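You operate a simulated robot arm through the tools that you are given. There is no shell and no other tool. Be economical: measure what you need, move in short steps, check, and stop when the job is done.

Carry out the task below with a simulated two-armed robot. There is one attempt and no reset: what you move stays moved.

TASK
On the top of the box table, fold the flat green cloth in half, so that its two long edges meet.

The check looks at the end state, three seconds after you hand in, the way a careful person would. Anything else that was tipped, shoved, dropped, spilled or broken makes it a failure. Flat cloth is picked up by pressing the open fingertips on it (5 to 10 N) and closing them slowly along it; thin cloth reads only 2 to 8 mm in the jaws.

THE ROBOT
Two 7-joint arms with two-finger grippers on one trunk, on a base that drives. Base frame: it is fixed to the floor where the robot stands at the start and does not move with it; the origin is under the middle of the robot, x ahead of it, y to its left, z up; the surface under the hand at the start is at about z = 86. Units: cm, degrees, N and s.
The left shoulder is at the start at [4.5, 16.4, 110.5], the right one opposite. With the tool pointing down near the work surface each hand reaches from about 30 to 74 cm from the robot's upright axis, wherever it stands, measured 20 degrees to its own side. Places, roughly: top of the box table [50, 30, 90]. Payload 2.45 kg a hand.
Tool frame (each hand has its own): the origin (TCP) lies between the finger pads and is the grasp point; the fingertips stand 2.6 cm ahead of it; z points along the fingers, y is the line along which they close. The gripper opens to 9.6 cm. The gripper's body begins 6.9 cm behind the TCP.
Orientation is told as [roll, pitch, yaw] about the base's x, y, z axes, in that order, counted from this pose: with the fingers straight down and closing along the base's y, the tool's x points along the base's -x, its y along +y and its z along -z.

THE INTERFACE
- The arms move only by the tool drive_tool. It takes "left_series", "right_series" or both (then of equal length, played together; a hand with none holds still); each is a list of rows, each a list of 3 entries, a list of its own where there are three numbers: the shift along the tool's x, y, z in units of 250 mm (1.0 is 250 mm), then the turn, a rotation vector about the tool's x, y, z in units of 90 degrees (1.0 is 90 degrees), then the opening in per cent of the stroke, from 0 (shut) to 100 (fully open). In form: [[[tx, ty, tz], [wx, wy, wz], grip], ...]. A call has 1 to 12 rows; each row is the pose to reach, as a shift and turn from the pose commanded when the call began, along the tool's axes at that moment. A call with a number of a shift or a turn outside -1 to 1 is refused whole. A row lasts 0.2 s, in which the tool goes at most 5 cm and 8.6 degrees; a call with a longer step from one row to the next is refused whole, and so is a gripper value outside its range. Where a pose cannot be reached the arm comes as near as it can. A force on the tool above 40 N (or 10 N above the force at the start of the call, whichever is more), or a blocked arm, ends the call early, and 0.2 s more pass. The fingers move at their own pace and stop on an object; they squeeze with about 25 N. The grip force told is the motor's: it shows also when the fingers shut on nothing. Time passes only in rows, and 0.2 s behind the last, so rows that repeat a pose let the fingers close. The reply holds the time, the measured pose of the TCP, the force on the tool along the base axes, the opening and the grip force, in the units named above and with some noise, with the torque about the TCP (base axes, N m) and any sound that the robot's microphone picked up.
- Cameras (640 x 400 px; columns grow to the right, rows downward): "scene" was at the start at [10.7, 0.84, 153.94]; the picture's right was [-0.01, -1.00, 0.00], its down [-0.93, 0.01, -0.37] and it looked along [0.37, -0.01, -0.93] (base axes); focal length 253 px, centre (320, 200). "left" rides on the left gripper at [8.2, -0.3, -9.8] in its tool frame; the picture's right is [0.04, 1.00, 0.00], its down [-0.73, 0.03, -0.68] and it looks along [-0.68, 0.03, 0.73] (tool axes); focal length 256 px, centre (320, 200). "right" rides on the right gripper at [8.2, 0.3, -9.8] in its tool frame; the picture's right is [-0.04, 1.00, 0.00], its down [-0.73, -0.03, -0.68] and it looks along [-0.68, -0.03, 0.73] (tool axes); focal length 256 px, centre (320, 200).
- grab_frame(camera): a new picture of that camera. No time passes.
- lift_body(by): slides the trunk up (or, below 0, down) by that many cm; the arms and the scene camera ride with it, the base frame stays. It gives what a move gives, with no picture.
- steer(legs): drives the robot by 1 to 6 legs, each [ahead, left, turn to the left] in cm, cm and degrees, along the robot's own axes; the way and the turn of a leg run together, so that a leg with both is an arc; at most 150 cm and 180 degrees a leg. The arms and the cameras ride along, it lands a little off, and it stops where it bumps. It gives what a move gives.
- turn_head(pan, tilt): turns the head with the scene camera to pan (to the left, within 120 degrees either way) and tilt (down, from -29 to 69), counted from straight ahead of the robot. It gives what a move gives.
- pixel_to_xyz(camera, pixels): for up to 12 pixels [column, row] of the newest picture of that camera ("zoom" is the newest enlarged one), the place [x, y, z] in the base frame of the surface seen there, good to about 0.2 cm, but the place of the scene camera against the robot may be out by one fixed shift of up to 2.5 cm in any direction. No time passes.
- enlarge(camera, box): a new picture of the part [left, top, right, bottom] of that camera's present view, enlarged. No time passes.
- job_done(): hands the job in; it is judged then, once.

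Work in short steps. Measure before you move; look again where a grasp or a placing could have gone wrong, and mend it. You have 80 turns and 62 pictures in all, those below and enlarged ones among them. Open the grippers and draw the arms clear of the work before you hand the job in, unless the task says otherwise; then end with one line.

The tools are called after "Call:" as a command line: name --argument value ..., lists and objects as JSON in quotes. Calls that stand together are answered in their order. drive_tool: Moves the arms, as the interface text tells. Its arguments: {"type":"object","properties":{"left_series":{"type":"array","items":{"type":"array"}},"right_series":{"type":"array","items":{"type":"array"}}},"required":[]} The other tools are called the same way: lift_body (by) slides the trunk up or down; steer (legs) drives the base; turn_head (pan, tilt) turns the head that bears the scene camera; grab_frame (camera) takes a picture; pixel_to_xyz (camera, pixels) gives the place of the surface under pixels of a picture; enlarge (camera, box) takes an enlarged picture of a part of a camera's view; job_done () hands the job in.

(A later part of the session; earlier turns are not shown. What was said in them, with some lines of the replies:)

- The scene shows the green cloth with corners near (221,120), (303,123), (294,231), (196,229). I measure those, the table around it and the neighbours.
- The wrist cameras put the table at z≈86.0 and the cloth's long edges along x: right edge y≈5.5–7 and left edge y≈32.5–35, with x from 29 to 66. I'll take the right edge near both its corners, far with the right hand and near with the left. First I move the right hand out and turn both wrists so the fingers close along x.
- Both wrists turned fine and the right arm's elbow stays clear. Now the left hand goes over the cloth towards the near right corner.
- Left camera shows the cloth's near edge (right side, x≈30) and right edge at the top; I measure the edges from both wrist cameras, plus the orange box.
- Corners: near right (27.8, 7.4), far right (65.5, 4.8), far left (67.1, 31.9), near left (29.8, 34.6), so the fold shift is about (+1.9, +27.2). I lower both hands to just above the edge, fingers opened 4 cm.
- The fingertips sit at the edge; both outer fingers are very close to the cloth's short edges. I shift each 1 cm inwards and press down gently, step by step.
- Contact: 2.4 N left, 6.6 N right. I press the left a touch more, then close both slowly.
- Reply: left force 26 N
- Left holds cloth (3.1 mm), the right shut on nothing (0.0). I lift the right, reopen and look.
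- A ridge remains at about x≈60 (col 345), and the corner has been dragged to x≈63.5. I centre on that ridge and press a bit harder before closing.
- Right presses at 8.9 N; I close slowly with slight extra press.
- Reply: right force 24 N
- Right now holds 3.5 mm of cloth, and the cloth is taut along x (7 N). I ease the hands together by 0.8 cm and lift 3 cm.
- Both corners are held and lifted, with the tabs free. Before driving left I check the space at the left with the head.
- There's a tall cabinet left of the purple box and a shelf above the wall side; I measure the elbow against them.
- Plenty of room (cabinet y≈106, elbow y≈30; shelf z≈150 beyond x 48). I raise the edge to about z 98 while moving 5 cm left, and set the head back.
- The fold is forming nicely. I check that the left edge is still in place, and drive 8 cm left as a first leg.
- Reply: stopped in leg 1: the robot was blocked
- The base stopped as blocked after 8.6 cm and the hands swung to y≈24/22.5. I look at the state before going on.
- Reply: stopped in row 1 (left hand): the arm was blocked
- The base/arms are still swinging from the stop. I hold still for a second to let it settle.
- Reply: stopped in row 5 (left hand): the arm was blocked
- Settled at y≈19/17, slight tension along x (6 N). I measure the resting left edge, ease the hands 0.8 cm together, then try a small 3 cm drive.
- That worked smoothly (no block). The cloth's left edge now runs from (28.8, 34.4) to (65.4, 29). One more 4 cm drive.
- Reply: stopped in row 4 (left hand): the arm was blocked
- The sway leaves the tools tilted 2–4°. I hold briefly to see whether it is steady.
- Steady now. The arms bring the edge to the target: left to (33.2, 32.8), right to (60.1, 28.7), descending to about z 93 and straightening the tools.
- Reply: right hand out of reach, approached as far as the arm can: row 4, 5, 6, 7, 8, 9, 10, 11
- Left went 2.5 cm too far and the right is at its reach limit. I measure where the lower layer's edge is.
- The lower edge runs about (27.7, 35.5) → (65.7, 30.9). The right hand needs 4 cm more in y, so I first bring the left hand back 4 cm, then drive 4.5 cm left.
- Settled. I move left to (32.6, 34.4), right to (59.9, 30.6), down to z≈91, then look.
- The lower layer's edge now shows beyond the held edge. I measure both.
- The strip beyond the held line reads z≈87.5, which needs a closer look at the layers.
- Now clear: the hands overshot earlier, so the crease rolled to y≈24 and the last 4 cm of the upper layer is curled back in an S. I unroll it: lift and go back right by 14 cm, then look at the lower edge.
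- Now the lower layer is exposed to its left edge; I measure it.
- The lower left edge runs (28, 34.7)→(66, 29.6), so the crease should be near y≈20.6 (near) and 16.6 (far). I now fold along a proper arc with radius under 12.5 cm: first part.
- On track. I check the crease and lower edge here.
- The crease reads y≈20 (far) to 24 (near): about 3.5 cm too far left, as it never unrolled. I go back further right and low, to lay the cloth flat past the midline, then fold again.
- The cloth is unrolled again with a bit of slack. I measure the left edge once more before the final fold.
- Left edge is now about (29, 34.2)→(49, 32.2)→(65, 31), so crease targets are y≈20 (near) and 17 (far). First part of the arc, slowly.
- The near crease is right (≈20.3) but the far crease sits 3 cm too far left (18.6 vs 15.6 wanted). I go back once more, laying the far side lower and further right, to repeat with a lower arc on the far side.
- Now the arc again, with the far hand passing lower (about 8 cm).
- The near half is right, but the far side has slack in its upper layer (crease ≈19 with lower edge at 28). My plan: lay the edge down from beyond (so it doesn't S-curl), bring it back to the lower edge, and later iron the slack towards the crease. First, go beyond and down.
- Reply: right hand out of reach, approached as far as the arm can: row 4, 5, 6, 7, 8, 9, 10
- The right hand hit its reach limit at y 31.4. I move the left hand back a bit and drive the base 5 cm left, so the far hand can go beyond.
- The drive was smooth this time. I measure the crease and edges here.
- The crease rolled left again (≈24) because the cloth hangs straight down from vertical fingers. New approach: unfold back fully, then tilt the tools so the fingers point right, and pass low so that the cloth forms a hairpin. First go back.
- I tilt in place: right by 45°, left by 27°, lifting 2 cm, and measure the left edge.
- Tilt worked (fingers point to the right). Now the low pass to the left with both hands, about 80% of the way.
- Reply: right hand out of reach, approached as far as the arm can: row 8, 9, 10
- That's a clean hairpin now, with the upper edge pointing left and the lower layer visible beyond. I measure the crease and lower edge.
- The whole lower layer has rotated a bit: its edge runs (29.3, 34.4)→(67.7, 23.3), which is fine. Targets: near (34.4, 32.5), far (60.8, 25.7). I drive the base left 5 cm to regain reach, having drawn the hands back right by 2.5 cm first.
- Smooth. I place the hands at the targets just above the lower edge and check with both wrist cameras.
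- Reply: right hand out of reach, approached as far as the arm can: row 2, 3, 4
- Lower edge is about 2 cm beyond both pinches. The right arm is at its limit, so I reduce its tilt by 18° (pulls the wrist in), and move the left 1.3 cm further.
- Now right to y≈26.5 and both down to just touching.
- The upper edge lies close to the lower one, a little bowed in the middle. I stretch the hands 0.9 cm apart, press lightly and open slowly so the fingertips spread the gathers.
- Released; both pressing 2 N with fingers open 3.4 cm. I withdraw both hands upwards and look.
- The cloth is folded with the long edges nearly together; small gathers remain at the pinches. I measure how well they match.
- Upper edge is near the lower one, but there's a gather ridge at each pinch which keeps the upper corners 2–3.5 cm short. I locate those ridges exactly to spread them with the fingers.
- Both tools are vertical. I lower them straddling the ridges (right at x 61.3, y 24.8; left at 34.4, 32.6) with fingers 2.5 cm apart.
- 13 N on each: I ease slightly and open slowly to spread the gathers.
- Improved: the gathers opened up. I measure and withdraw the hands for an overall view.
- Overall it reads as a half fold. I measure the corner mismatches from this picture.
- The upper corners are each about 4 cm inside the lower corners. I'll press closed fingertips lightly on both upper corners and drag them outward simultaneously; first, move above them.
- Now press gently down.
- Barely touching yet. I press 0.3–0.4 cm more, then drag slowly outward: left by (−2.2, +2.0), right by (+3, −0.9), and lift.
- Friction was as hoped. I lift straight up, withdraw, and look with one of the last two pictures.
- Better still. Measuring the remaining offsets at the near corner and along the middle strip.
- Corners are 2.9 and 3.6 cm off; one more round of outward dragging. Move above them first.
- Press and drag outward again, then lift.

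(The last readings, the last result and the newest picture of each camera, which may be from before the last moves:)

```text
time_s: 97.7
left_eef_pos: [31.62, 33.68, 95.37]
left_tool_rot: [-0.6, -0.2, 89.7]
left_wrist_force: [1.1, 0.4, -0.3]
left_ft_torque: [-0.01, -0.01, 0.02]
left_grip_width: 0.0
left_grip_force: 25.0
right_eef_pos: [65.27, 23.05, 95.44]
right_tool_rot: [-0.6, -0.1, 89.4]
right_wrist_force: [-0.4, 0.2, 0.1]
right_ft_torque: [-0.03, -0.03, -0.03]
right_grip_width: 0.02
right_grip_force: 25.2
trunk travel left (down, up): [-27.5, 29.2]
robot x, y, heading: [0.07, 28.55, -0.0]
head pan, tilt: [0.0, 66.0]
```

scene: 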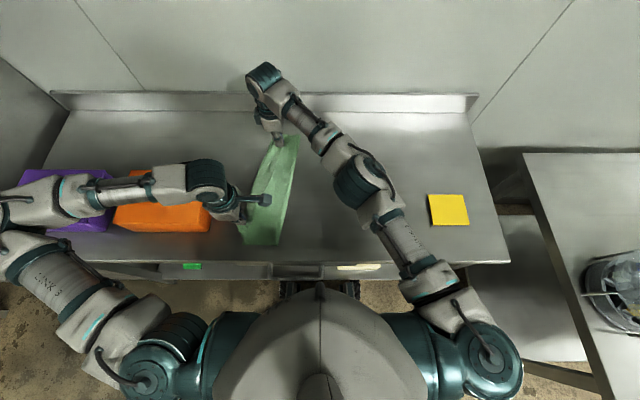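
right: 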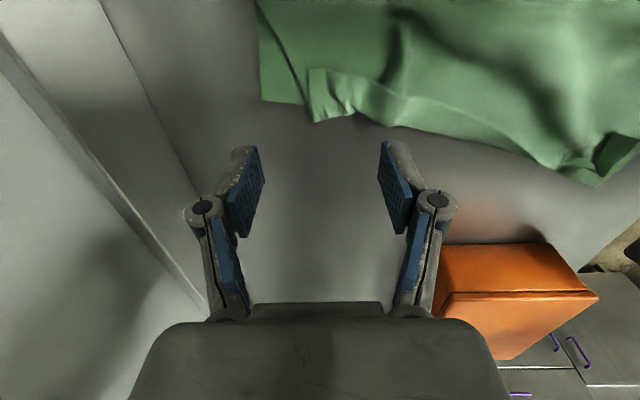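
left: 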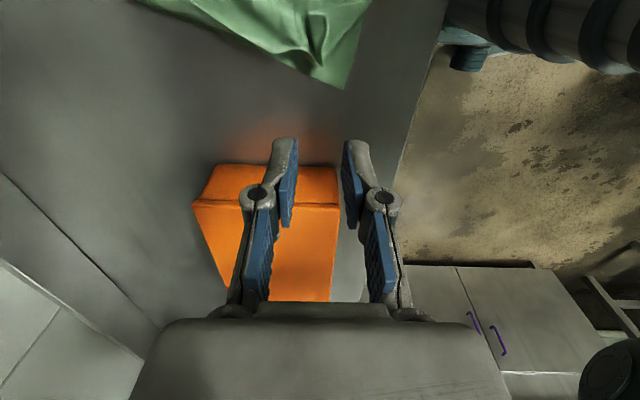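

Corners done. The middle strip near x≈53 still shows ~1.8 cm; the right hand presses there and drags it left, while the left withdraws.

Call:
drive_tool --left_series '[[[0, 0, -0.15], [0, 0, 0], 0], [[0, 0, -0.3], [0, 0, 0], 0], [[0, 0, -0.45], [0, 0, 0], 0], [[-0.15, 0, -0.55], [0, 0, 0], 0], [[-0.3, 0, -0.55], [0, 0, 0], 20], [[-0.45, 0, -0.55], [0, 0, 0], 40], [[-0.6, 0, -0.55], [0, 0, 0], 40], [[-0.6, 0, -0.55], [0, 0, 0], 40], [[-0.6, 0, -0.55], [0, 0, 0], 40], [[-0.6, 0, -0.55], [0, 0, 0], 40], [[-0.6, 0, -0.55], [0, 0, 0], 40], [[-0.6, 0, -0.55], [0, 0, 0], 40]]' --right_series '[[[0, 0.12, 0], [0, 0, 0], 0], [[0, 0.24, 0], [0, 0, 0], 0], [[-0.02, 0.36, 0], [0, 0, 0], 0], [[-0.036, 0.47, 0.05], [0, 0, 0], 0], [[-0.036, 0.47, 0.15], [0, 0, 0], 0], [[-0.036, 0.47, 0.22], [0, 0, 0], 0], [[-0.036, 0.47, 0.25], [0, 0, 0], 0], [[-0.036, 0.47, 0.262], [0, 0, 0], 0], [[-0.06, 0.464, 0.262], [0, 0, 0], 0], [[-0.085, 0.458, 0.262], [0, 0, 0], 0], [[-0.105, 0.452, 0.262], [0, 0, 0], 0], [[-0.105, 0.452, 0.262], [0, 0, 0], 0]]'

Call:
drive_tool --right_series '[[[0, 0, -0.1], [0, 0, 0], 0], [[0, 0, -0.25], [0, 0, 0], 0], [[0, 0, -0.42], [0, 0, 0], 0], [[0.1, 0, -0.55], [0, 0, 0], 20], [[0.25, 0, -0.6], [0, 0, 0], 40], [[0.4, 0, -0.6], [0, 0, 0], 40], [[0.55, 0, -0.6], [0, 0, 0], 40], [[0.7, 0, -0.6], [0, 0, 0], 40], [[0.85, 0, -0.6], [0, 0, 0], 40], [[0.95, 0, -0.6], [0, 0, 0], 40]]'

Call:
enlarge --camera "scene" --box '[250, 120, 390, 250]'

```text
time_s: 100.3
left_eef_pos: [31.87, 48.63, 109.24]
left_tool_rot: [-0.4, -0.1, 89.7]
left_wrist_force: [0.0, 0.2, -0.3]
left_ft_torque: [0.02, -0.01, -0.01]
left_grip_width: 3.84
left_grip_force: 0.0
right_eef_pos: [54.15, 25.69, 88.74]
right_tool_rot: [-0.7, -0.1, 89.3]
right_wrist_force: [0.0, 0.4, 0.3]
right_ft_torque: [0.02, -0.04, -0.01]
right_grip_width: 0.0
right_grip_force: 25.3
trunk travel left (down, up): [-27.5, 29.2]
robot x, y, heading: [-0.07, 28.21, 0.1]
head pan, tilt: [0.0, 66.0]
```

```text
time_s: 102.5
left_eef_pos: [31.79, 48.37, 109.25]
left_tool_rot: [-0.5, -0.2, 89.6]
left_wrist_force: [0.3, 0.6, 0.4]
left_ft_torque: [0.05, 0.01, -0.02]
left_grip_width: 3.83
left_grip_force: 0.0
right_eef_pos: [53.55, 1.82, 103.58]
right_tool_rot: [-0.6, -0.1, 89.4]
right_wrist_force: [0.4, -1.7, 0.3]
right_ft_torque: [0.01, -0.02, 0.02]
right_grip_width: 3.84
right_grip_force: 0.0
trunk travel left (down, up): [-27.5, 29.2]
robot x, y, heading: [0.04, 28.18, 0.4]
head pan, tilt: [0.0, 66.0]
```

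```text
3.08 times, centred on (320, 185) of scene
```

zoom: 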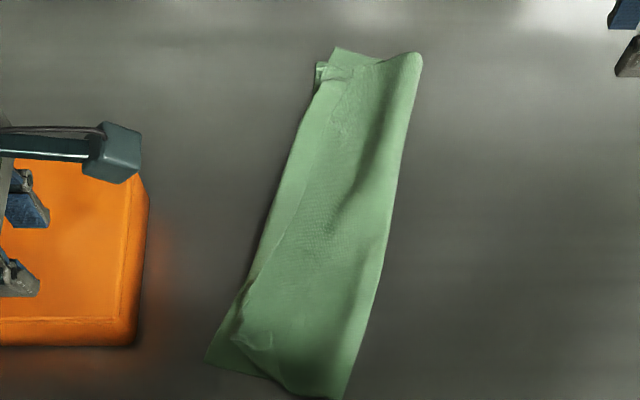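

The cloth now lies folded in half, with the long edges together to about 2 cm. Both grippers are open and clear, and the orange box hasn't moved, so I hand in.

Call:
job_done

```text
The job is handed in.
```

The green cloth is folded in half on the box table and handed in. By eye in the last picture, its two long edges meet to within about 2 cm, and a few small wrinkles remain. The whole cloth ended up slightly rotated on the table, and I saw nothing else moved or knocked over.
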